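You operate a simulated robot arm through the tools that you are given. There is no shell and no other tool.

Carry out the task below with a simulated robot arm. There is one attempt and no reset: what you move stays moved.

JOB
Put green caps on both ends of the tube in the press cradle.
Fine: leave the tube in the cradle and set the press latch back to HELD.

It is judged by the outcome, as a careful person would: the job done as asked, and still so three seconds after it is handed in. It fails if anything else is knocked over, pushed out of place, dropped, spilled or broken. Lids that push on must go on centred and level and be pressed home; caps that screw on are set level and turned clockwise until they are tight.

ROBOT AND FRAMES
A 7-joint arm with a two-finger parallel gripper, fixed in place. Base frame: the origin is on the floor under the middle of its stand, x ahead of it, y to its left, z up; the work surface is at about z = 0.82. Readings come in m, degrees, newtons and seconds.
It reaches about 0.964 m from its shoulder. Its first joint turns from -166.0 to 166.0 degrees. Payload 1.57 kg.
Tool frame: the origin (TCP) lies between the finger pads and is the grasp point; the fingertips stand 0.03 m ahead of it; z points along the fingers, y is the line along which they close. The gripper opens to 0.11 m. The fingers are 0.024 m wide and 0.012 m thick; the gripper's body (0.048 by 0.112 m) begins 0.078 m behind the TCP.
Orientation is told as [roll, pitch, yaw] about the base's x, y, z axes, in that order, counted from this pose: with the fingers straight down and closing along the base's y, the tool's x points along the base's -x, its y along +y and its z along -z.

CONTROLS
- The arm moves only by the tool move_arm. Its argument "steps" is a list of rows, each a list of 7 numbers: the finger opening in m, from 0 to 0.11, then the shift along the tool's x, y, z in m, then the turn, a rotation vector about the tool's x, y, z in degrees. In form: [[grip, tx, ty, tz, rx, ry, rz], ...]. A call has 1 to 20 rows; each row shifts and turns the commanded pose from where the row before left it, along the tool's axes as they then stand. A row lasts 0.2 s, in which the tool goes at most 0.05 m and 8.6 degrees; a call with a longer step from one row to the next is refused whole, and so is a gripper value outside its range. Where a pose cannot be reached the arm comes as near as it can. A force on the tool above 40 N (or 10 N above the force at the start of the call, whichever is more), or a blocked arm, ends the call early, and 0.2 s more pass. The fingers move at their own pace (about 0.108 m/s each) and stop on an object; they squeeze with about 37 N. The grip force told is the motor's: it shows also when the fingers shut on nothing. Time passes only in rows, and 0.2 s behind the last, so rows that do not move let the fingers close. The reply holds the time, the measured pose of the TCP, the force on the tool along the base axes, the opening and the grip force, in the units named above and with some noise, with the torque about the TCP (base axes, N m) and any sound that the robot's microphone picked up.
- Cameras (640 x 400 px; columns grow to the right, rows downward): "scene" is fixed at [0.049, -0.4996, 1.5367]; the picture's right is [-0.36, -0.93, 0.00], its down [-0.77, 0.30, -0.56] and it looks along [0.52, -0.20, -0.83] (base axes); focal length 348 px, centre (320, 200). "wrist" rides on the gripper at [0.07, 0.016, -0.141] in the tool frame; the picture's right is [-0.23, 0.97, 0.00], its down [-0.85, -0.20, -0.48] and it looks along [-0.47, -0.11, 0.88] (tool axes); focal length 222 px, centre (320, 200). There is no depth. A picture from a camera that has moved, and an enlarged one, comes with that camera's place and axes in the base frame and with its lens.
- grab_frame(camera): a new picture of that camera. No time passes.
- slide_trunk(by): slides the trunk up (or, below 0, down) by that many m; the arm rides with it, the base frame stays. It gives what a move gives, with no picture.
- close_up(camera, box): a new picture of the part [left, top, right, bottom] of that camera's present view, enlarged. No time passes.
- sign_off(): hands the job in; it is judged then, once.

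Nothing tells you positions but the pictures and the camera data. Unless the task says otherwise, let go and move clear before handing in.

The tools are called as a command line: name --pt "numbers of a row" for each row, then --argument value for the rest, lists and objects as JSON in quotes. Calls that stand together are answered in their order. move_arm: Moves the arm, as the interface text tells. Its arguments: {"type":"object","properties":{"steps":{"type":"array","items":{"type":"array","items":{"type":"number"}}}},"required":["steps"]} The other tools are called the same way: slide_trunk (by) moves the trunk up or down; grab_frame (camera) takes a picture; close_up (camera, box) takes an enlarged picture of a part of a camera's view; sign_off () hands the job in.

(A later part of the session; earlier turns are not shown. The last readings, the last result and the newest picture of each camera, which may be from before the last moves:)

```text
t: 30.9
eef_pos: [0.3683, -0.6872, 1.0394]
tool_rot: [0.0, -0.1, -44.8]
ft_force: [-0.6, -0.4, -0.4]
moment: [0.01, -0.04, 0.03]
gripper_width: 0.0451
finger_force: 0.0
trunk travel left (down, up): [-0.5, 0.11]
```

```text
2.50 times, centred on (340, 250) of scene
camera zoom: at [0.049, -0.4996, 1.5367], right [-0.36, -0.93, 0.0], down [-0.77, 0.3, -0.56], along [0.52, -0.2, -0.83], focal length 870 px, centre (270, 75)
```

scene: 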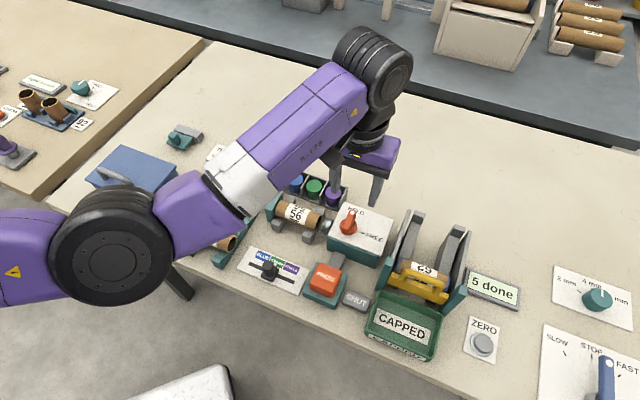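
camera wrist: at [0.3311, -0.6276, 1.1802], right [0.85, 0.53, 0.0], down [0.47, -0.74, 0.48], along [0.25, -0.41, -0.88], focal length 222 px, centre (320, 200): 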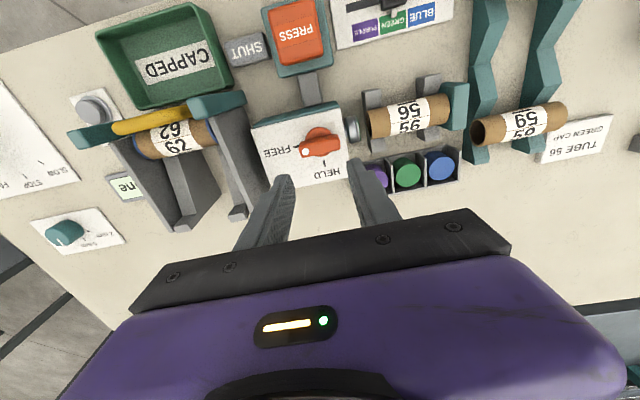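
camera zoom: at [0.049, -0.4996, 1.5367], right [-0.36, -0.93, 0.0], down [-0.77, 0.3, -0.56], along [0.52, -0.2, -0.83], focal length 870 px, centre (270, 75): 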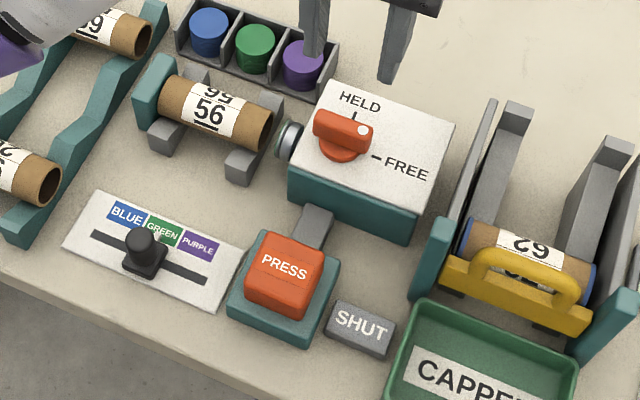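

The latch stays at FREE. I'll go back over the PRESS button with the fingers closed and press again.

move_arm --pt "0.0 0.03 0 0 0 0 0" --pt "0.0 0.03 0 0 0 0 0" --pt "0.0 0.03 0 0.02 0 0 0" --pt "0.0 0.03 0 0.03 0 0 0" --pt "0.0 0 0 0.03 0 0 0" --pt "0.0 0 0 0.03 0 0 0" --pt "0.0 0 0 0.01 0 0 0" --pt "0.0 0 0 0.004 0 0 0" --pt "0.0 0 0 0 0 0 0"

close_up --camera "wrist" --box '[180, 80, 460, 280]'

```text
t: 32.9
eef_pos: [0.2838, -0.6031, 0.9143]
tool_rot: [-0.1, 0.0, -44.9]
ft_force: [0.1, -0.6, 0.1]
moment: [0.0, -0.01, -0.03]
gripper_width: 0.0
finger_force: 21.3
trunk travel left (down, up): [-0.5, 0.11]
```

```text
2.00 times, centred on (320, 180) of wrist
camera zoom: at [0.2454, -0.5432, 1.0565], right [0.85, 0.53, 0.0], down [0.46, -0.74, 0.48], along [0.25, -0.41, -0.88], focal length 444 px, centre (320, 240)
```

zoom: 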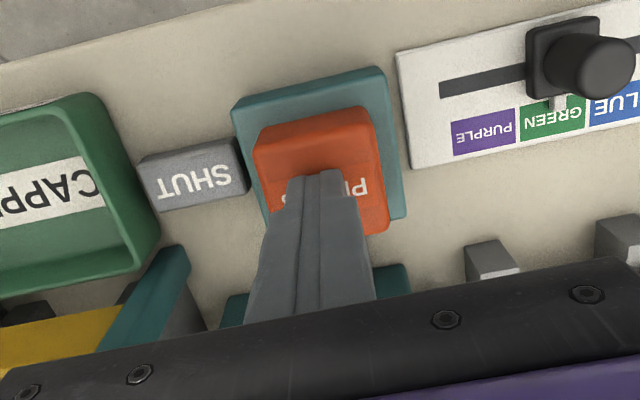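

move_arm --pt "0.0 0 0 0.002 0 0 0" --pt "0.0 0 0 0.002 0 0 0" --pt "0.0 0 0 0.002 0 0 0" --pt "0.0 0 0 0.002 0 0 0" --pt "0.0 0 0 0.002 0 0 0" --pt "0.0 0 0 0.002 0 0 0" --pt "0.0 0 0 0.002 0 0 0" --pt "0.0 0 0 0.002 0 0 0"

close_up --camera "scene" --box '[240, 170, 440, 330]'

close_up --camera "wrist" --box '[180, 80, 460, 280]'

```text
t: 34.7
eef_pos: [0.2836, -0.6036, 0.8999]
tool_rot: [-0.1, -0.1, -45.1]
ft_force: [-3.1, -2.7, 5.9]
moment: [0.03, 0.11, 0.05]
gripper_width: 0.0
finger_force: 21.1
trunk travel left (down, up): [-0.5, 0.11]
```

```text
2.50 times, centred on (340, 250) of scene
camera zoom: at [0.049, -0.4996, 1.5367], right [-0.36, -0.93, 0.0], down [-0.77, 0.3, -0.56], along [0.52, -0.2, -0.83], focal length 870 px, centre (270, 75)
```

zoom: 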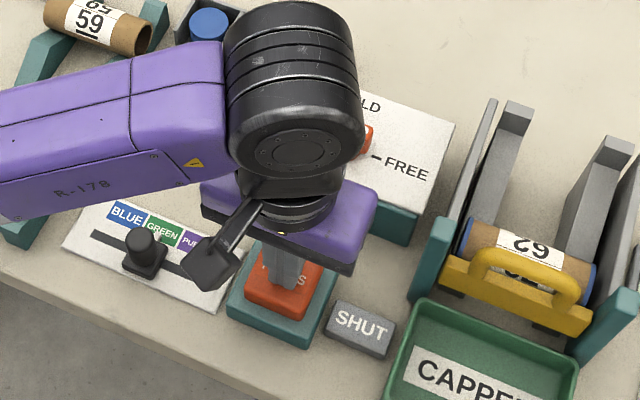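

```text
2.00 times, centred on (320, 180) of wrist
camera zoom: at [0.2455, -0.5436, 1.0403], right [0.85, 0.53, 0.0], down [0.46, -0.74, 0.48], along [0.25, -0.41, -0.88], focal length 444 px, centre (320, 240)
```

zoom: 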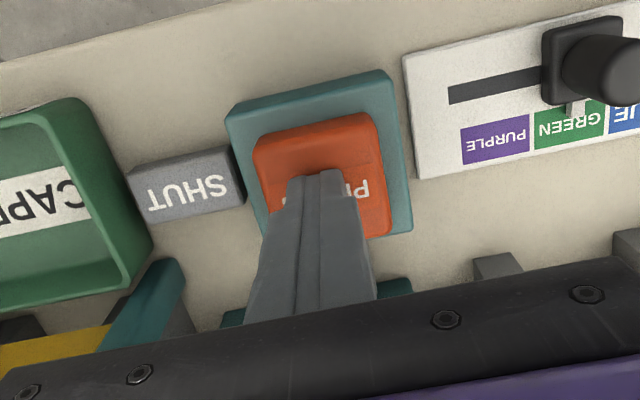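

With the latch FREE the button travels about 12 mm on only 6 N. I'll keep pressing down.

move_arm --pt "0.0 0 0 0.002 0 0 0" --pt "0.0 0 0 0.002 0 0 0" --pt "0.0 0 0 0.002 0 0 0" --pt "0.0 0 0 0.002 0 0 0" --pt "0.0 0 0 0.002 0 0 0" --pt "0.0 0 0 0.002 0 0 0"

close_up --camera "wrist" --box '[180, 80, 460, 280]'

close_up --camera "scene" --box '[240, 170, 440, 330]'

```text
t: 36.1
eef_pos: [0.284, -0.605, 0.888]
tool_rot: [-0.1, -0.2, -45.0]
ft_force: [-5.0, 1.9, 10.4]
moment: [0.18, 0.21, 0.05]
gripper_width: 0.0
finger_force: 20.7
trunk travel left (down, up): [-0.5, 0.11]
heard: click
```

```text
2.00 times, centred on (320, 180) of wrist
camera zoom: at [0.2463, -0.544, 1.0288], right [0.85, 0.53, 0.0], down [0.46, -0.74, 0.48], along [0.25, -0.41, -0.88], focal length 444 px, centre (320, 240)
```

zoom: 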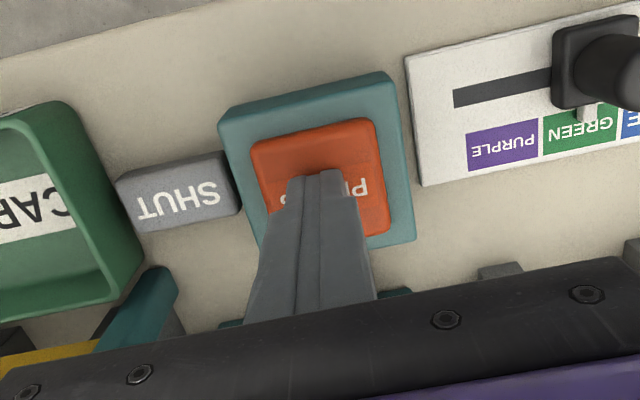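

```text
2.50 times, centred on (340, 250) of scene
camera zoom: at [0.049, -0.4996, 1.5367], right [-0.36, -0.93, 0.0], down [-0.77, 0.3, -0.56], along [0.52, -0.2, -0.83], focal length 870 px, centre (270, 75)
```

zoom: 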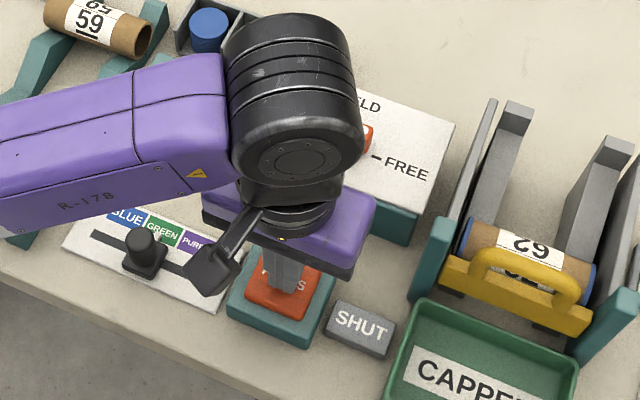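

I heard a click with the button still moving. I'll push on gently to the end of its travel so the cap is fully home.

move_arm --pt "0.0 0 0 0.002 0 0 0" --pt "0.0 0 0 0.002 0 0 0" --pt "0.0 0 0 0.001 0 0 0" --pt "0.0 0 0 0 0 0 0"

```text
t: 36.8
eef_pos: [0.2848, -0.6047, 0.888]
tool_rot: [-0.2, -0.2, -44.9]
ft_force: [-0.5, 9.8, 17.2]
moment: [0.49, 0.13, -0.04]
gripper_width: 0.0
finger_force: 21.7
trunk travel left (down, up): [-0.5, 0.11]
stopped in row 3: the force on the tool passed its limit at 43 N (the readings are from after the stop); the commanded pose is now the measured one
```

The button hit its end stop at 43 N. I'll lift off and look at the tube's ends.

move_arm --pt "0.0 0 0 -0.02 0 0 0" --pt "0.0 0 0 -0.03 0 0 0" --pt "0.0 0.01 0.03 -0.035 0 0 0" --pt "0.0 0.01 0.03 -0.035 0 0 0" --pt "0.0 0.01 0.03 -0.035 0 0 0" --pt "0.0 0.01 0.03 0 0 0 0" --pt "0.0 0 0 0 0 0 0"

close_up --camera "scene" --box '[240, 170, 440, 330]'

grab_frame --camera "wrist"

```text
t: 38.4
eef_pos: [0.3412, -0.4906, 1.0377]
tool_rot: [-0.2, -0.2, -44.8]
ft_force: [0.0, 0.1, 0.4]
moment: [0.0, -0.02, -0.01]
gripper_width: 0.0
finger_force: 21.0
trunk travel left (down, up): [-0.5, 0.11]
```

```text
2.50 times, centred on (340, 250) of scene
camera zoom: at [0.049, -0.4996, 1.5367], right [-0.36, -0.93, 0.0], down [-0.77, 0.3, -0.56], along [0.52, -0.2, -0.83], focal length 870 px, centre (270, 75)
```

zoom: 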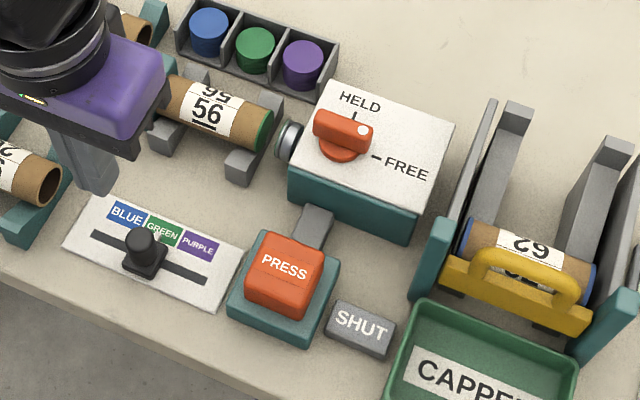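

```text
taken
camera wrist: at [0.3031, -0.4291, 1.1799], right [0.85, 0.53, 0.0], down [0.46, -0.74, 0.48], along [0.25, -0.41, -0.88], focal length 222 px, centre (320, 200)
```

wrist: 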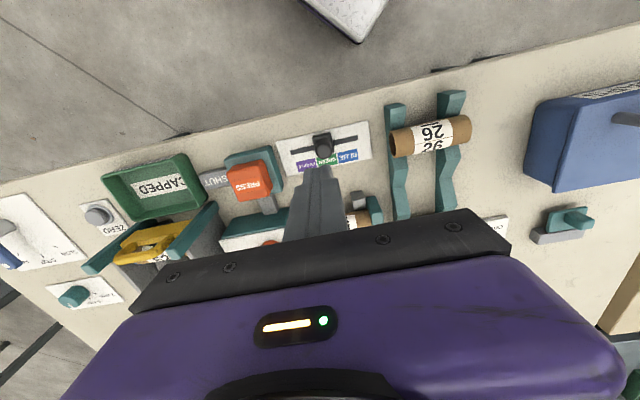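

The first green cap is on the right end of tube 56. The other end faces the fixed teal stop, so the tube will have to be lifted and turned end for end. I'll hover above it and look closely at both ends and the cradle.

move_arm --pt "0.07 -0.0407 0.001 0 0 0 0" --pt "0.07 -0.0407 0.001 0 0 0 0" --pt "0.07 -0.0407 0.001 0 0 0 0" --pt "0.07 -0.0407 0.001 0 0 0 0" --pt "0.07 0 0 0 0 0 0"

grab_frame --camera "wrist"

close_up --camera "wrist" --box '[220, 60, 420, 210]'

```text
t: 39.6
eef_pos: [0.4595, -0.6008, 1.0407]
tool_rot: [-0.2, -0.2, -44.9]
ft_force: [-0.1, 0.0, -0.1]
moment: [0.02, 0.0, 0.0]
gripper_width: 0.07
finger_force: 0.0
trunk travel left (down, up): [-0.5, 0.11]
```

```text
taken
camera wrist: at [0.4222, -0.5408, 1.1815], right [0.85, 0.53, 0.0], down [0.46, -0.74, 0.48], along [0.25, -0.41, -0.88], focal length 222 px, centre (320, 200)
```

wrist: 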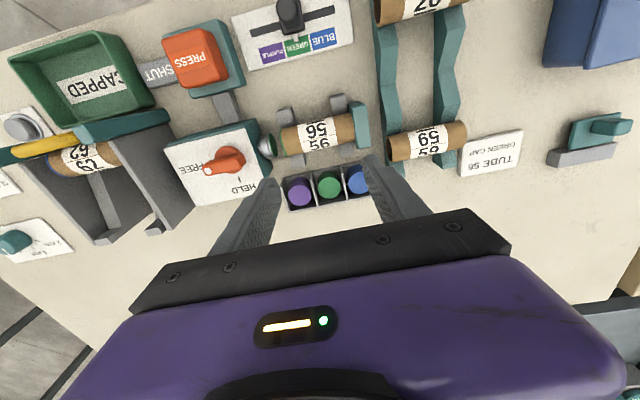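

```text
2.67 times, centred on (320, 135) of wrist
camera zoom: at [0.4222, -0.5408, 1.1815], right [0.85, 0.53, 0.0], down [0.46, -0.74, 0.48], along [0.25, -0.41, -0.88], focal length 592 px, centre (320, 373)
```

zoom: 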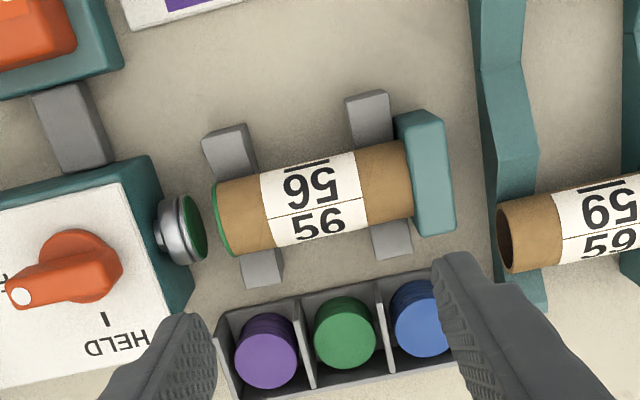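

This view shows the green cap flush on the plunger-side end and a fresh green cap face on the plunger. The tube axis is centred at about (0.457, -0.6035, 0.853), with roughly 50 mm between the V-blocks and enough room in front of the cap magazine. I'll turn to yaw -135° so the fingers close across the tube.

move_arm --pt "0.06 0 -0.002 0 0 0 8.2" --pt "0.06 0 -0.002 0 0 0 8.2" --pt "0.06 0 0 0 0 0 8.2" --pt "0.06 0 0 0 0 0 8.2" --pt "0.06 0 0 0 0 0 8.2" --pt "0.06 0 0 0 0 0 8.2" --pt "0.06 0 0 0 0 0 8.2" --pt "0.06 0 0 0 0 0 8.2" --pt "0.06 0 0 0 0 0 8.2" --pt "0.06 0 0 0 0 0 8.2" --pt "0.06 0 0 0 0 0 8.1" --pt "0.06 0 0 0.03 0 0 0" --pt "0.06 0 0 0.03 0 0 0" --pt "0.06 0 0 0 0 0 0"

grab_frame --camera "wrist"

close_up --camera "wrist" --box '[220, 60, 420, 210]'

close_up --camera "scene" --box '[220, 130, 400, 250]'

```text
t: 42.6
eef_pos: [0.4568, -0.6055, 0.98]
tool_rot: [0.3, -0.2, -135.1]
ft_force: [-0.1, -0.5, -0.3]
moment: [-0.01, 0.02, 0.0]
gripper_width: 0.0598
finger_force: 0.1
trunk travel left (down, up): [-0.5, 0.11]
```

```text
taken
camera wrist: at [0.5169, -0.5688, 1.1204], right [0.53, -0.85, 0.0], down [-0.75, -0.46, 0.48], along [-0.41, -0.26, -0.88], focal length 222 px, centre (320, 200)
```

wrist: 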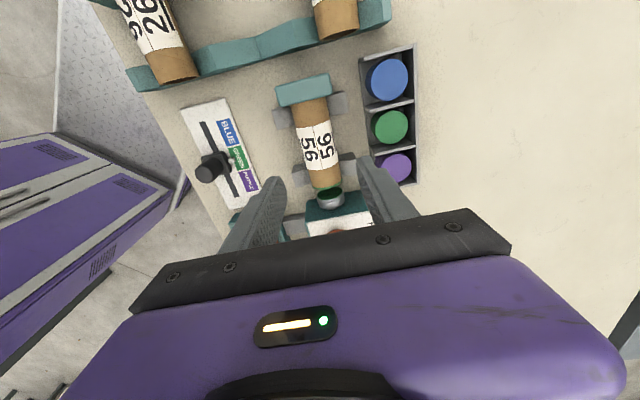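

```text
2.67 times, centred on (320, 135) of wrist
camera zoom: at [0.5169, -0.5688, 1.1204], right [0.53, -0.85, 0.0], down [-0.75, -0.46, 0.48], along [-0.41, -0.26, -0.88], focal length 592 px, centre (320, 373)
```

zoom: 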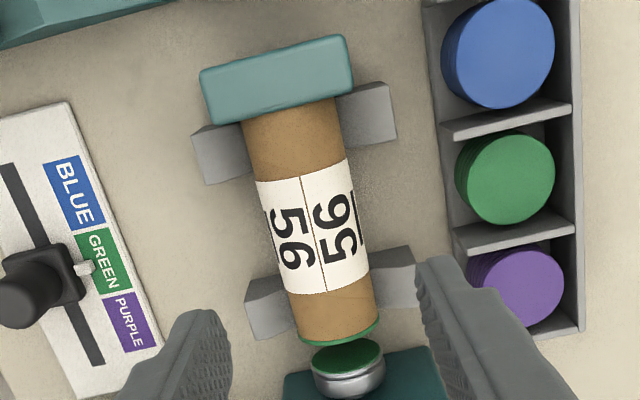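

```text
3.33 times, centred on (310, 190) of scene
camera zoom: at [0.049, -0.4996, 1.5367], right [-0.36, -0.93, 0.0], down [-0.77, 0.3, -0.56], along [0.52, -0.2, -0.83], focal length 1161 px, centre (353, 233)
```

zoom: 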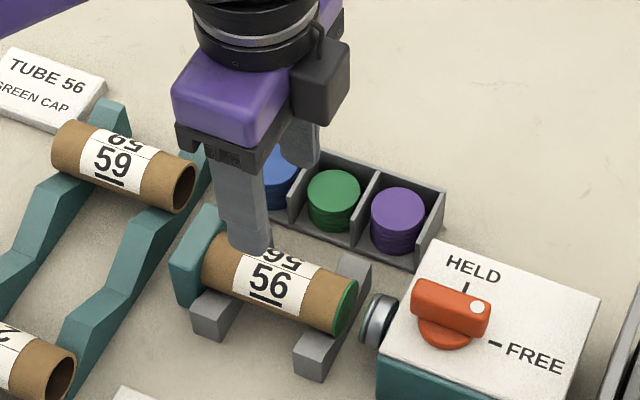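

The tube is centred between the fingers to within about 2 mm. I'll lower around it in the gap between the V-blocks, stopping with the tips 1–2 cm above the table, and look again before closing.

move_arm --pt "0.064 0 -0.002 0.03 0 0 0" --pt "0.064 0 0 0.03 0 0 0" --pt "0.064 0 0 0.025 0 0 0" --pt "0.064 0 0 0.015 0 0 0" --pt "0.064 0 0 0.01 0 0 0" --pt "0.064 0 0 0 0 0 0"

close_up --camera "wrist" --box '[220, 60, 420, 210]'

close_up --camera "scene" --box '[220, 130, 400, 250]'

```text
t: 44.0
eef_pos: [0.4539, -0.6065, 0.8711]
tool_rot: [0.1, -0.2, -135.0]
ft_force: [-0.6, 1.0, -0.5]
moment: [-0.03, 0.03, 0.01]
gripper_width: 0.0642
finger_force: 0.0
trunk travel left (down, up): [-0.5, 0.11]
```

```text
2.67 times, centred on (320, 135) of wrist
camera zoom: at [0.5148, -0.5681, 1.0123], right [0.53, -0.85, 0.0], down [-0.75, -0.46, 0.48], along [-0.41, -0.26, -0.88], focal length 592 px, centre (320, 373)
```

zoom: 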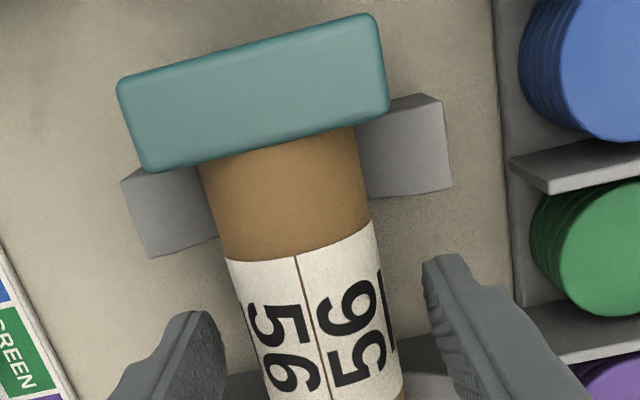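

```text
3.33 times, centred on (310, 190) of scene
camera zoom: at [0.049, -0.4996, 1.5367], right [-0.36, -0.93, 0.0], down [-0.77, 0.3, -0.56], along [0.52, -0.2, -0.83], focal length 1161 px, centre (353, 233)
```

zoom: 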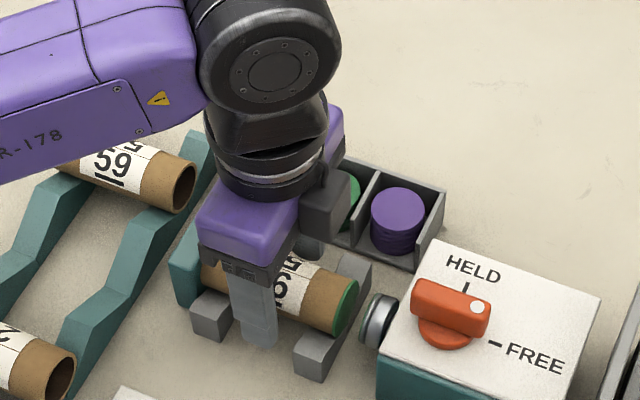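

The fingers straddle the tube without touching anything. I'll close on it.

move_arm --pt "0.03 0 0 0 0 0 0" --pt "0.03 0 0 0 0 0 0" --pt "0.03 0 0 0 0 0 0"

close_up --camera "wrist" --box '[220, 60, 420, 210]'

```text
t: 44.8
eef_pos: [0.4553, -0.6056, 0.8718]
tool_rot: [0.2, -0.2, -135.0]
ft_force: [-0.5, -0.5, 0.6]
moment: [-0.04, 0.01, 0.0]
gripper_width: 0.0382
finger_force: 37.2
trunk travel left (down, up): [-0.5, 0.11]
```

```text
2.67 times, centred on (320, 135) of wrist
camera zoom: at [0.5148, -0.5681, 1.0124], right [0.53, -0.85, 0.0], down [-0.75, -0.46, 0.48], along [-0.41, -0.26, -0.88], focal length 592 px, centre (320, 373)
```

zoom: 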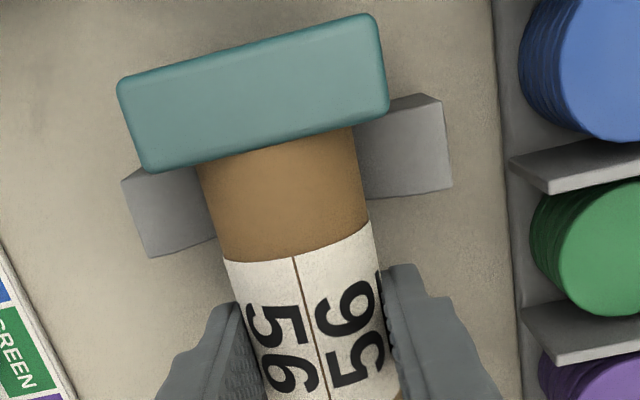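

The tube is gripped at 38.2 mm. I'll lift slowly first to make sure it comes free.

move_arm --pt "0.03 0 0 -0.005 0 0 0" --pt "0.03 0 0 -0.01 0 0 0" --pt "0.03 0 0 -0.015 0 0 0" --pt "0.03 0 0 0 0 0 0"

close_up --camera "scene" --box '[220, 130, 400, 250]'

close_up --camera "wrist" --box '[220, 60, 420, 210]'

```text
t: 45.8
eef_pos: [0.4538, -0.6065, 0.8997]
tool_rot: [0.3, -0.2, -135.0]
ft_force: [-0.6, 0.3, 0.1]
moment: [0.0, 0.02, 0.03]
gripper_width: 0.0382
finger_force: 37.2
trunk travel left (down, up): [-0.5, 0.11]
```

```text
3.33 times, centred on (310, 190) of scene
camera zoom: at [0.049, -0.4996, 1.5367], right [-0.36, -0.93, 0.0], down [-0.77, 0.3, -0.56], along [0.52, -0.2, -0.83], focal length 1161 px, centre (353, 233)
```

zoom: 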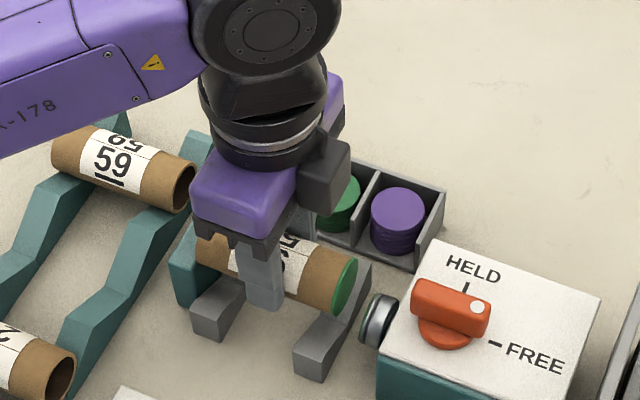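

```text
2.67 times, centred on (320, 135) of wrist
camera zoom: at [0.5147, -0.5681, 1.0412], right [0.53, -0.85, 0.0], down [-0.75, -0.46, 0.48], along [-0.41, -0.26, -0.88], focal length 592 px, centre (320, 373)
```

zoom: 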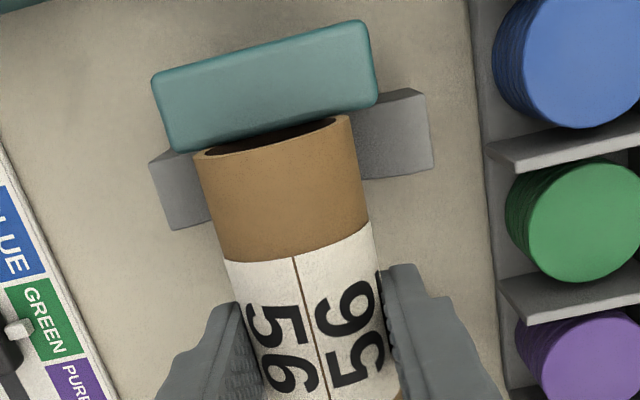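

The tube comes free with its far end uncapped, as expected. I'll lift it 11 cm more to clear everything, then turn it 180° (from yaw -135° to +45°).

move_arm --pt "0.03 0 0 -0.03 0 0 0" --pt "0.03 0 0 -0.04 0 0 0" --pt "0.03 0 0 -0.04 0 0 0" --pt "0.03 0 0 0 0 0 -6" --pt "0.03 0 0 0 0 0 -8" --pt "0.03 0 0 0 0 0 -8" --pt "0.03 0 0 0 0 0 -8" --pt "0.03 0 0 0 0 0 -8" --pt "0.03 0 0 0 0 0 -8" --pt "0.03 0 0 0 0 0 -8" --pt "0.03 0 0 0 0 0 -8" --pt "0.03 0 0 0 0 0 -8" --pt "0.03 0 0 0 0 0 -8" --pt "0.03 0 0 0 0 0 -8" --pt "0.03 0 0 0 0 0 -4" --pt "0.03 0 0 0 0 0 0"

grab_frame --camera "scene"

grab_frame --camera "wrist"

```text
t: 49.2
eef_pos: [0.4549, -0.6043, 1.011]
tool_rot: [-0.3, -0.1, -44.9]
ft_force: [-0.1, -0.3, 0.1]
moment: [0.01, 0.01, -0.01]
gripper_width: 0.0384
finger_force: 36.7
trunk travel left (down, up): [-0.5, 0.11]
```

```text
taken
```

scene: 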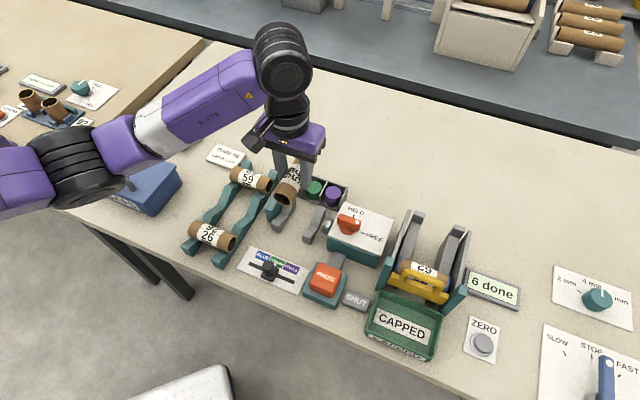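

```text
taken
camera wrist: at [0.4167, -0.5437, 1.1519], right [0.85, 0.53, 0.0], down [0.46, -0.74, 0.48], along [0.25, -0.41, -0.88], focal length 222 px, centre (320, 200)
```

wrist: 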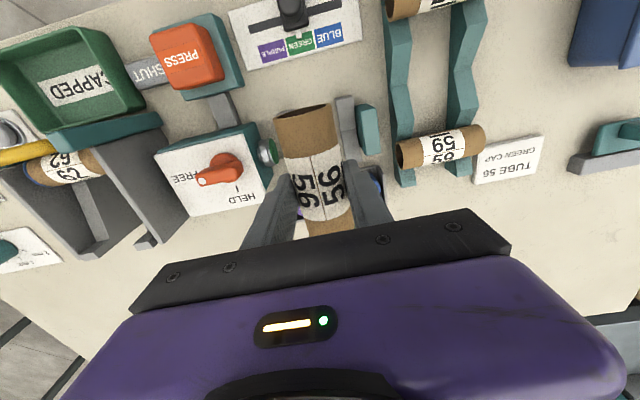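

The counter reads 6 done, counting the press stroke. The tube is steady in the grip, so I'll turn the remaining 90° to yaw +45°.

move_arm --pt "0.03 0 0 0 0 0 -6" --pt "0.03 0 0 0 0 0 -8" --pt "0.03 0 0 0 0 0 -8" --pt "0.03 0 0 0 0 0 -8" --pt "0.03 0 0 0 0 0 -8" --pt "0.03 0 0 0 0 0 -8" --pt "0.03 0 0 0 0 0 -8" --pt "0.03 0 0 0 0 0 -8" --pt "0.03 0 0 0 0 0 -8" --pt "0.03 0 0 0 0 0 -8" --pt "0.03 0 0 0 0 0 -8" --pt "0.03 0 0 0 0 0 -4" --pt "0.03 0 0 0 0 0 0"

grab_frame --camera "wrist"

close_up --camera "scene" --box '[220, 130, 400, 250]'

close_up --camera "wrist" --box '[220, 60, 420, 210]'

```text
t: 52.0
eef_pos: [0.4552, -0.6041, 1.0117]
tool_rot: [-0.2, 0.1, 45.1]
ft_force: [-0.6, 0.2, -0.7]
moment: [-0.01, 0.01, 0.0]
gripper_width: 0.0383
finger_force: 36.2
trunk travel left (down, up): [-0.5, 0.11]
```

```text
taken
camera wrist: at [0.3945, -0.6424, 1.153], right [-0.53, 0.85, 0.0], down [0.75, 0.47, 0.48], along [0.41, 0.25, -0.88], focal length 222 px, centre (320, 200)
```

wrist: 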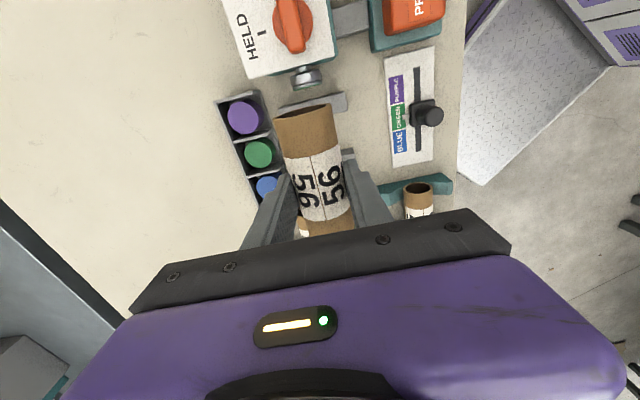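

```text
3.33 times, centred on (310, 190) of scene
camera zoom: at [0.049, -0.4996, 1.5367], right [-0.36, -0.93, 0.0], down [-0.77, 0.3, -0.56], along [0.52, -0.2, -0.83], focal length 1161 px, centre (353, 233)
```

zoom: 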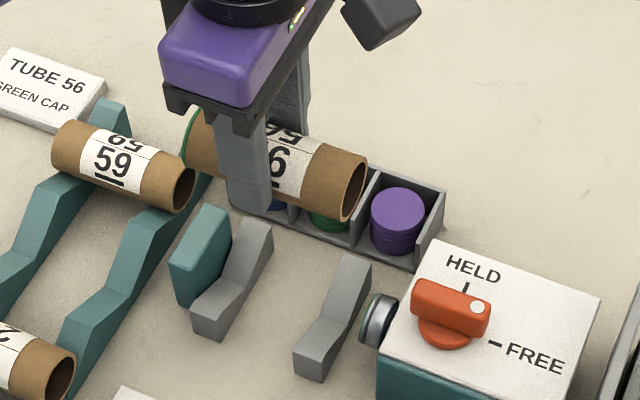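

```text
2.67 times, centred on (320, 135) of wrist
camera zoom: at [0.3945, -0.6424, 1.153], right [-0.53, 0.85, 0.0], down [0.75, 0.47, 0.48], along [0.41, 0.25, -0.88], focal length 592 px, centre (320, 373)
```

zoom: 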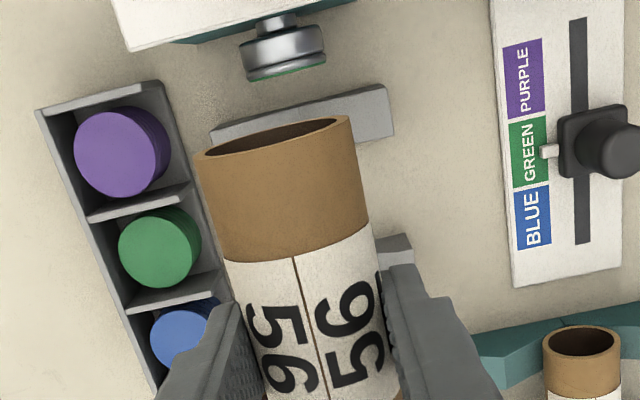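

The tube is now reversed, with the capped end toward the teal stop and the open end toward the plunger. I'll lower most of the way, aiming about 3 mm off the stop, then check alignment over the V-blocks before setting it down.

move_arm --pt "0.03 -0.0013 -0.0008 0.02 0 0 0" --pt "0.03 0 0 0.03 0 0 0" --pt "0.03 0 0 0.03 0 0 0" --pt "0.03 0 0 0.01 0 0 0" --pt "0.03 0 0 0 0 0 0" --pt "0.03 0 0 0 0 0 0"

close_up --camera "scene" --box '[220, 130, 400, 250]'

close_up --camera "wrist" --box '[220, 60, 420, 210]'

```text
t: 53.4
eef_pos: [0.4563, -0.6048, 0.9211]
tool_rot: [-0.2, 0.2, 45.0]
ft_force: [-0.4, -0.6, 0.2]
moment: [0.01, -0.02, 0.01]
gripper_width: 0.0381
finger_force: 36.6
trunk travel left (down, up): [-0.5, 0.11]
```

```text
3.33 times, centred on (310, 190) of scene
camera zoom: at [0.049, -0.4996, 1.5367], right [-0.36, -0.93, 0.0], down [-0.77, 0.3, -0.56], along [0.52, -0.2, -0.83], focal length 1161 px, centre (353, 233)
```

zoom: 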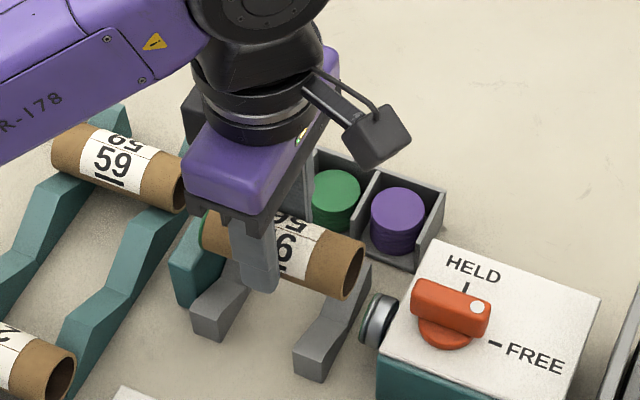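

```text
2.67 times, centred on (320, 135) of wrist
camera zoom: at [0.3952, -0.6421, 1.0626], right [-0.53, 0.85, 0.0], down [0.75, 0.47, 0.48], along [0.41, 0.25, -0.88], focal length 592 px, centre (320, 373)
```

zoom: 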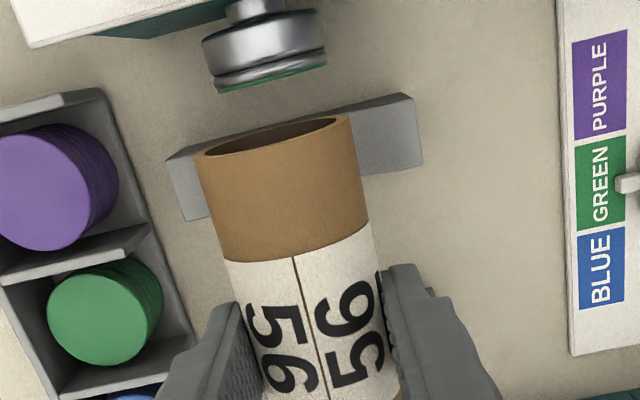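

The tube looks aligned over the V-blocks. I'll zoom in on the capped end to confirm it clears the teal stop before going lower.

close_up --camera "scene" --box '[255, 170, 335, 230]'

close_up --camera "wrist" --box '[270, 70, 370, 140]'

```text
6.67 times, centred on (295, 200) of scene
camera zoom: at [0.049, -0.4996, 1.5367], right [-0.36, -0.93, 0.0], down [-0.77, 0.3, -0.56], along [0.52, -0.2, -0.83], focal length 2321 px, centre (487, 200)
```

zoom: 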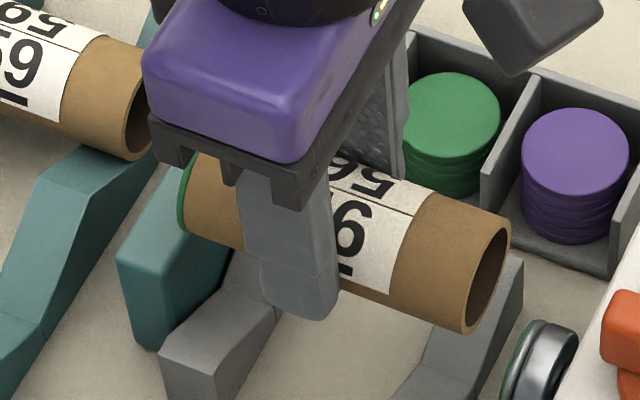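

```text
5.71 times, centred on (320, 105) of wrist
camera zoom: at [0.3952, -0.6421, 1.0626], right [-0.53, 0.85, 0.0], down [0.75, 0.47, 0.48], along [0.41, 0.25, -0.88], focal length 1269 px, centre (320, 743)
```

zoom: 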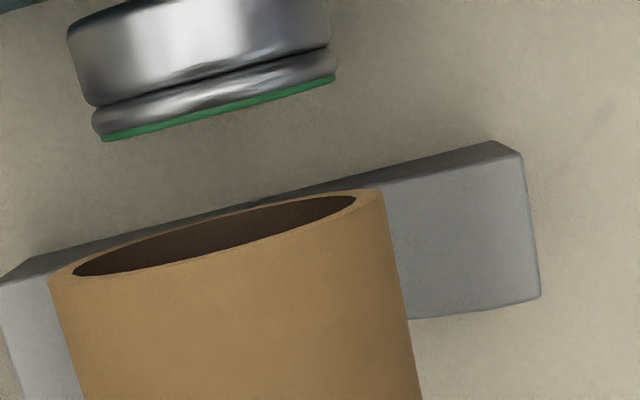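

The capped end clears the stop by about 5 mm and the open end clears the plunger by about 15 mm. I'll set the tube down into the V-blocks.

move_arm --pt "0.03 0 0 0.015 0 0 0" --pt "0.03 0 0 0.015 0 0 0" --pt "0.03 0 0 0.01 0 0 0" --pt "0.03 0 0 0.005 0 0 0" --pt "0.03 0 0 0.003 0 0 0" --pt "0.03 0 0 0 0 0 0"

close_up --camera "scene" --box '[255, 170, 335, 230]'

close_up --camera "wrist" --box '[220, 60, 420, 210]'

```text
t: 54.8
eef_pos: [0.4548, -0.6047, 0.8739]
tool_rot: [-0.1, 0.2, 44.9]
ft_force: [0.3, -0.5, -0.6]
moment: [0.01, -0.01, -0.01]
gripper_width: 0.0385
finger_force: 37.1
trunk travel left (down, up): [-0.5, 0.11]
```

```text
6.67 times, centred on (295, 200) of scene
camera zoom: at [0.049, -0.4996, 1.5367], right [-0.36, -0.93, 0.0], down [-0.77, 0.3, -0.56], along [0.52, -0.2, -0.83], focal length 2321 px, centre (487, 200)
```

zoom: 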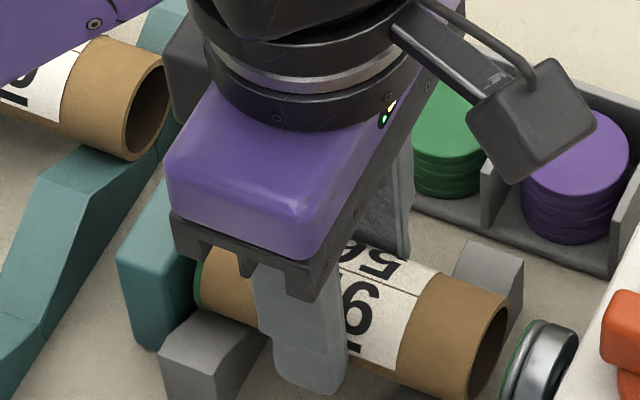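

```text
2.67 times, centred on (320, 135) of wrist
camera zoom: at [0.3948, -0.6424, 1.0145], right [-0.53, 0.85, 0.0], down [0.75, 0.47, 0.48], along [0.41, 0.25, -0.88], focal length 592 px, centre (320, 373)
```

zoom: 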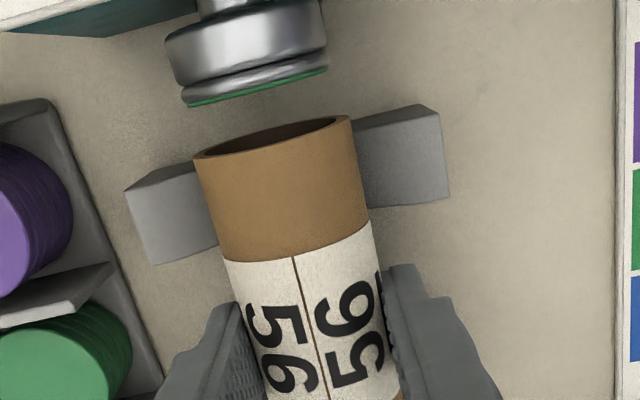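

It's almost seated, about 2 mm high with no contact force. I'll ease down the last bit.

move_arm --pt "0.03 0 0 0.001 0 0 0" --pt "0.03 0 0 0.001 0 0 0" --pt "0.03 0 0 0 0 0 0"

```text
t: 55.6
eef_pos: [0.4553, -0.6045, 0.8708]
tool_rot: [-0.2, 0.2, 45.1]
ft_force: [0.9, -0.4, 1.5]
moment: [0.03, -0.08, -0.02]
gripper_width: 0.0382
finger_force: 36.8
trunk travel left (down, up): [-0.5, 0.11]
```

It's just touching the V-blocks at the same height I gripped it. I'll open the fingers and rise clear.

move_arm --pt "0.042 0 0 0 0 0 0" --pt "0.05 0 0 0 0 0 0" --pt "0.062 0 0 0 0 0 0" --pt "0.062 0 0 0 0 0 0" --pt "0.062 0 0 -0.02 0 0 0" --pt "0.062 0 0 -0.03 0 0 0" --pt "0.062 0 0 -0.04 0 0 0" --pt "0.062 0 0 -0.04 0 0 0" --pt "0.062 0 0 0 0 0 0"

close_up --camera "scene" --box '[255, 170, 335, 230]'

close_up --camera "wrist" --box '[220, 60, 420, 210]'

```text
t: 57.6
eef_pos: [0.4561, -0.6038, 1.0022]
tool_rot: [-0.1, 0.1, 45.1]
ft_force: [0.0, -0.9, 0.4]
moment: [0.0, 0.02, -0.01]
gripper_width: 0.0621
finger_force: 0.1
trunk travel left (down, up): [-0.5, 0.11]
```

```text
6.67 times, centred on (295, 200) of scene
camera zoom: at [0.049, -0.4996, 1.5367], right [-0.36, -0.93, 0.0], down [-0.77, 0.3, -0.56], along [0.52, -0.2, -0.83], focal length 2321 px, centre (487, 200)
```

zoom: 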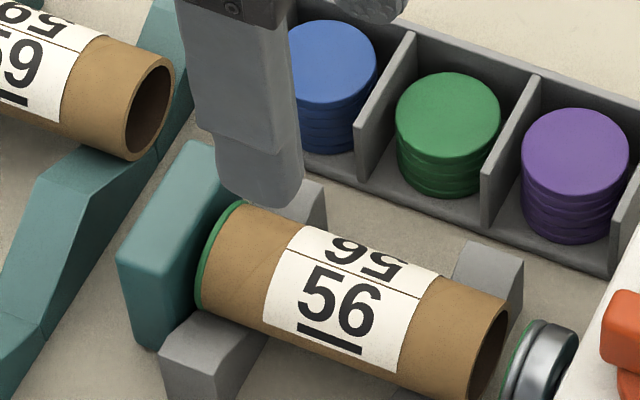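

```text
2.67 times, centred on (320, 135) of wrist
camera zoom: at [0.3962, -0.6415, 1.1435], right [-0.53, 0.85, 0.0], down [0.75, 0.47, 0.48], along [0.41, 0.25, -0.88], focal length 592 px, centre (320, 373)
```

zoom: 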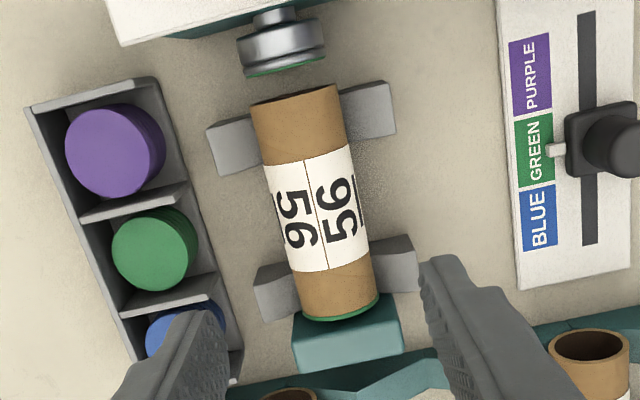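

The tube is lying properly in both V-blocks, capped end toward the stop with a gap of about 5 mm. I want it against the stop like it was originally, so I'll re-grip and slide it over gently.

move_arm --pt "0.062 0 0 0.04 0 0 0" --pt "0.062 0 0 0.04 0 0 0" --pt "0.062 0 0 0.03 0 0 0" --pt "0.062 0 0 0.02 0 0 0" --pt "0.062 0 0 0 0 0 0" --pt "0.03 0 0 0 0 0 0" --pt "0.03 0 0 0 0 0 0" --pt "0.03 0 0 0 0 0 0"

move_arm --pt "0.03 -0.001 0 0 0 0 0" --pt "0.03 -0.001 0 0 0 0 0" --pt "0.03 -0.001 0 0 0 0 0" --pt "0.03 0 0 0 0 0 0"

close_up --camera "scene" --box '[255, 170, 335, 230]'

```text
t: 59.4
eef_pos: [0.4544, -0.605, 0.8711]
tool_rot: [-0.2, 0.2, 45.0]
ft_force: [-1.1, -1.3, 0.4]
moment: [-0.01, -0.01, 0.01]
gripper_width: 0.038
finger_force: 37.0
trunk travel left (down, up): [-0.5, 0.11]
```

```text
t: 60.4
eef_pos: [0.4589, -0.603, 0.8709]
tool_rot: [-0.3, 0.2, 45.0]
ft_force: [0.0, 1.0, -0.4]
moment: [-0.03, -0.01, -0.02]
gripper_width: 0.0382
finger_force: 37.0
trunk travel left (down, up): [-0.5, 0.11]
```

```text
6.67 times, centred on (295, 200) of scene
camera zoom: at [0.049, -0.4996, 1.5367], right [-0.36, -0.93, 0.0], down [-0.77, 0.3, -0.56], along [0.52, -0.2, -0.83], focal length 2321 px, centre (487, 200)
```

zoom: 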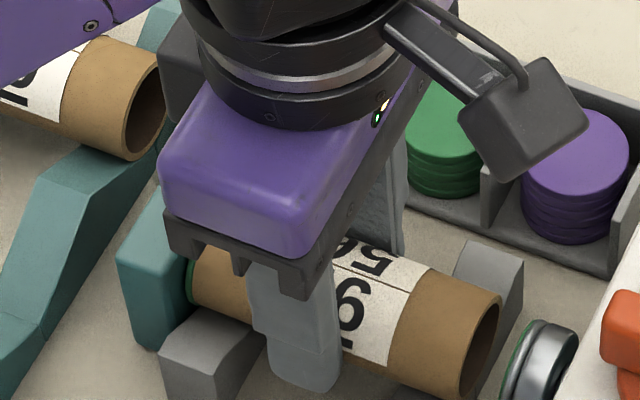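

It slid 3 mm freely. I'll continue in 1 mm steps until it touches the stop.

move_arm --pt "0.03 -0.001 0 0 0 0 0" --pt "0.03 0 0 0 0 0 0"

move_arm --pt "0.03 -0.001 0 0 0 0 0" --pt "0.03 0 0 0 0 0 0"

close_up --camera "scene" --box '[255, 170, 335, 230]'

```text
t: 61.0
eef_pos: [0.4583, -0.6022, 0.8705]
tool_rot: [-0.2, 0.2, 45.0]
ft_force: [0.3, 1.0, -0.2]
moment: [0.0, 0.01, -0.01]
gripper_width: 0.0382
finger_force: 36.9
trunk travel left (down, up): [-0.5, 0.11]
```

```text
t: 61.6
eef_pos: [0.46, -0.6012, 0.8715]
tool_rot: [-0.2, 0.3, 45.1]
ft_force: [0.2, 0.5, -0.5]
moment: [0.02, -0.03, -0.02]
gripper_width: 0.0381
finger_force: 37.1
trunk travel left (down, up): [-0.5, 0.11]
```

```text
6.67 times, centred on (295, 200) of scene
camera zoom: at [0.049, -0.4996, 1.5367], right [-0.36, -0.93, 0.0], down [-0.77, 0.3, -0.56], along [0.52, -0.2, -0.83], focal length 2321 px, centre (487, 200)
```

zoom: 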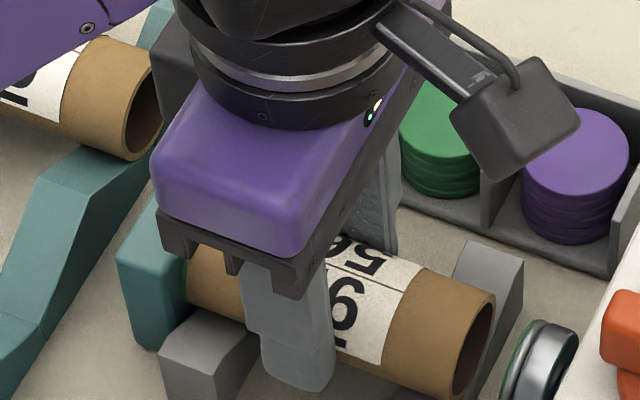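

move_arm --pt "0.03 -0.001 0 0 0 0 0" --pt "0.03 0 0 0 0 0 0"

close_up --camera "scene" --box '[255, 170, 335, 230]'

```text
t: 62.2
eef_pos: [0.4604, -0.6005, 0.8708]
tool_rot: [-0.2, 0.2, 45.0]
ft_force: [0.3, 0.2, 0.1]
moment: [-0.01, -0.01, 0.04]
gripper_width: 0.0381
finger_force: 36.9
trunk travel left (down, up): [-0.5, 0.11]
```

```text
6.67 times, centred on (295, 200) of scene
camera zoom: at [0.049, -0.4996, 1.5367], right [-0.36, -0.93, 0.0], down [-0.77, 0.3, -0.56], along [0.52, -0.2, -0.83], focal length 2321 px, centre (487, 200)
```

zoom: 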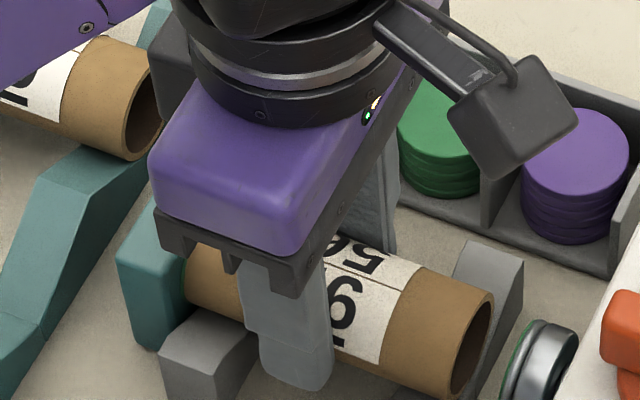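

The capped end is now within a millimetre or so of the stop, which is good enough for the ram to seat it. I'll release, rise and check, then turn back to yaw -45°.

move_arm --pt "0.042 0 0 0 0 0 0" --pt "0.05 0 0 0 0 0 0" --pt "0.062 0 0 0 0 0 0" --pt "0.062 0 0 0 0 0 0" --pt "0.062 0 0 -0.02 0 0 0" --pt "0.062 0 0 -0.03 0 0 0" --pt "0.062 0 0 -0.04 0 0 0" --pt "0.062 0 0 -0.04 0 0 0" --pt "0.062 0 0 -0.03 0 0 0" --pt "0.062 0 0 0 0 0 0"

close_up --camera "scene" --box '[255, 170, 335, 230]'

close_up --camera "wrist" --box '[220, 60, 420, 210]'

```text
t: 64.4
eef_pos: [0.4635, -0.6007, 1.0314]
tool_rot: [-0.3, 0.2, 45.0]
ft_force: [0.1, -0.1, -0.6]
moment: [0.01, 0.03, 0.04]
gripper_width: 0.0623
finger_force: 0.0
trunk travel left (down, up): [-0.5, 0.11]
```

```text
6.67 times, centred on (295, 200) of scene
camera zoom: at [0.049, -0.4996, 1.5367], right [-0.36, -0.93, 0.0], down [-0.77, 0.3, -0.56], along [0.52, -0.2, -0.83], focal length 2321 px, centre (487, 200)
```

zoom: 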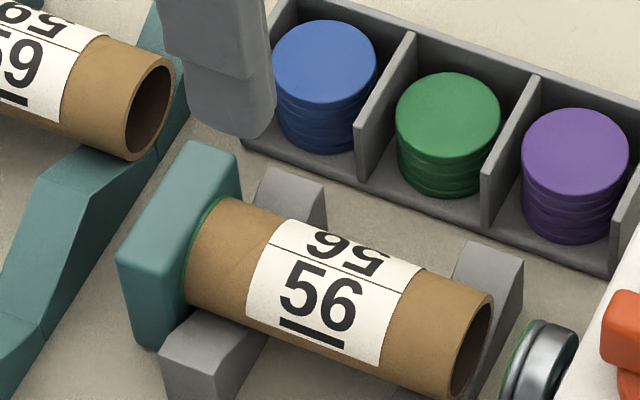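

```text
2.67 times, centred on (320, 135) of wrist
camera zoom: at [0.4025, -0.6375, 1.172], right [-0.53, 0.85, 0.0], down [0.75, 0.47, 0.48], along [0.41, 0.25, -0.88], focal length 592 px, centre (320, 373)
```

zoom: 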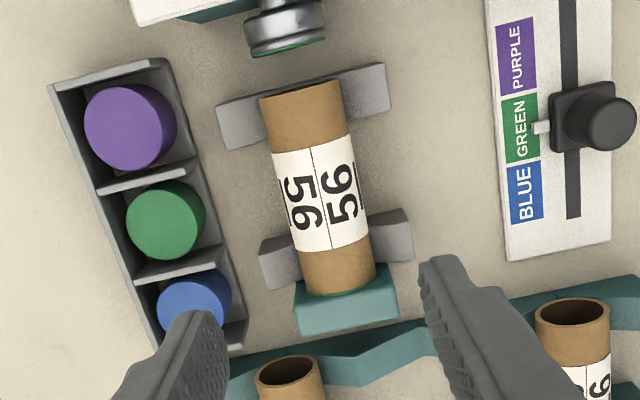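

The tube is seated against the stop and the open end faces the green-loaded plunger. The slider is on GREEN and the latch on FREE. I'll go back over the PRESS button with the fingers closed.

move_arm --pt "0.0 0 0 0 0 0 8.2" --pt "0.0 0 0 0 0 0 8.2" --pt "0.0 0 0 0 0 0 8.2" --pt "0.0 0 0 0 0 0 8.2" --pt "0.0 0 0 0 0 0 8.2" --pt "0.0 0 0 0 0 0 8.2" --pt "0.0 0 0 0 0 0 8.2" --pt "0.0 0 0 0 0 0 8.2" --pt "0.0 0 0 0 0 0 8.2" --pt "0.0 0 0 0 0 0 8.2" --pt "0.0 0 0 0 0 0 8.0" --pt "0.0 0.0314 -0.0322 0 0 0 0" --pt "0.0 0.0314 -0.0322 0 0 0 0" --pt "0.0 0.0314 -0.0322 0 0 0 0" --pt "0.0 0.0314 -0.0322 0 0 0 0" --pt "0.0 0 0 0.04 0 0 0" --pt "0.0 0 0 0.035 0 0 0" --pt "0.0 0 0 0 0 0 0"

close_up --camera "wrist" --box '[180, 80, 460, 280]'

close_up --camera "scene" --box '[240, 170, 440, 330]'

```text
t: 68.2
eef_pos: [0.28, -0.6032, 0.9558]
tool_rot: [-0.2, -0.3, -45.0]
ft_force: [0.5, 0.3, -0.1]
moment: [-0.03, 0.02, 0.01]
gripper_width: 0.0
finger_force: 20.6
trunk travel left (down, up): [-0.5, 0.11]
```

```text
2.00 times, centred on (320, 180) of wrist
camera zoom: at [0.2421, -0.5426, 1.0957], right [0.85, 0.53, 0.0], down [0.46, -0.74, 0.48], along [0.25, -0.41, -0.88], focal length 444 px, centre (320, 240)
```

zoom: 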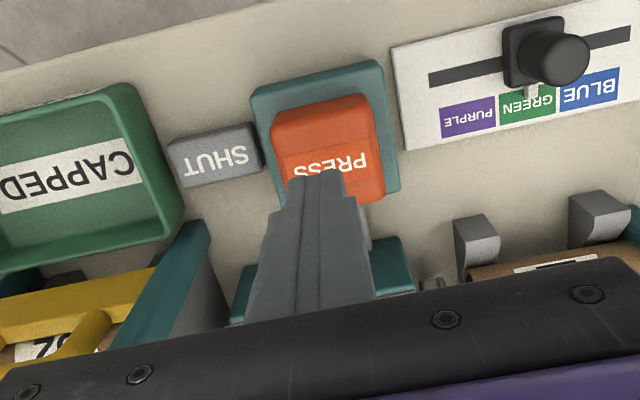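

```text
2.50 times, centred on (340, 250) of scene
camera zoom: at [0.049, -0.4996, 1.5367], right [-0.36, -0.93, 0.0], down [-0.77, 0.3, -0.56], along [0.52, -0.2, -0.83], focal length 870 px, centre (270, 75)
```

zoom: 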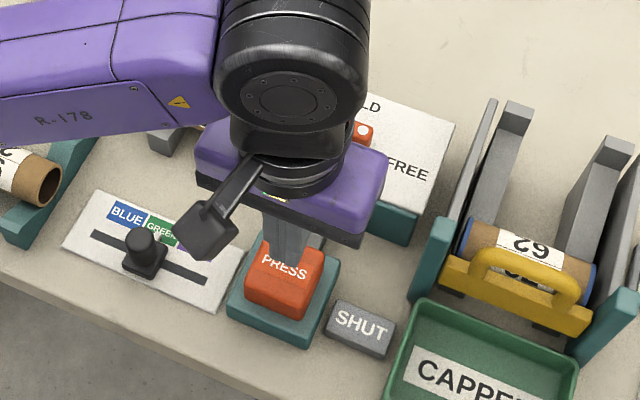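

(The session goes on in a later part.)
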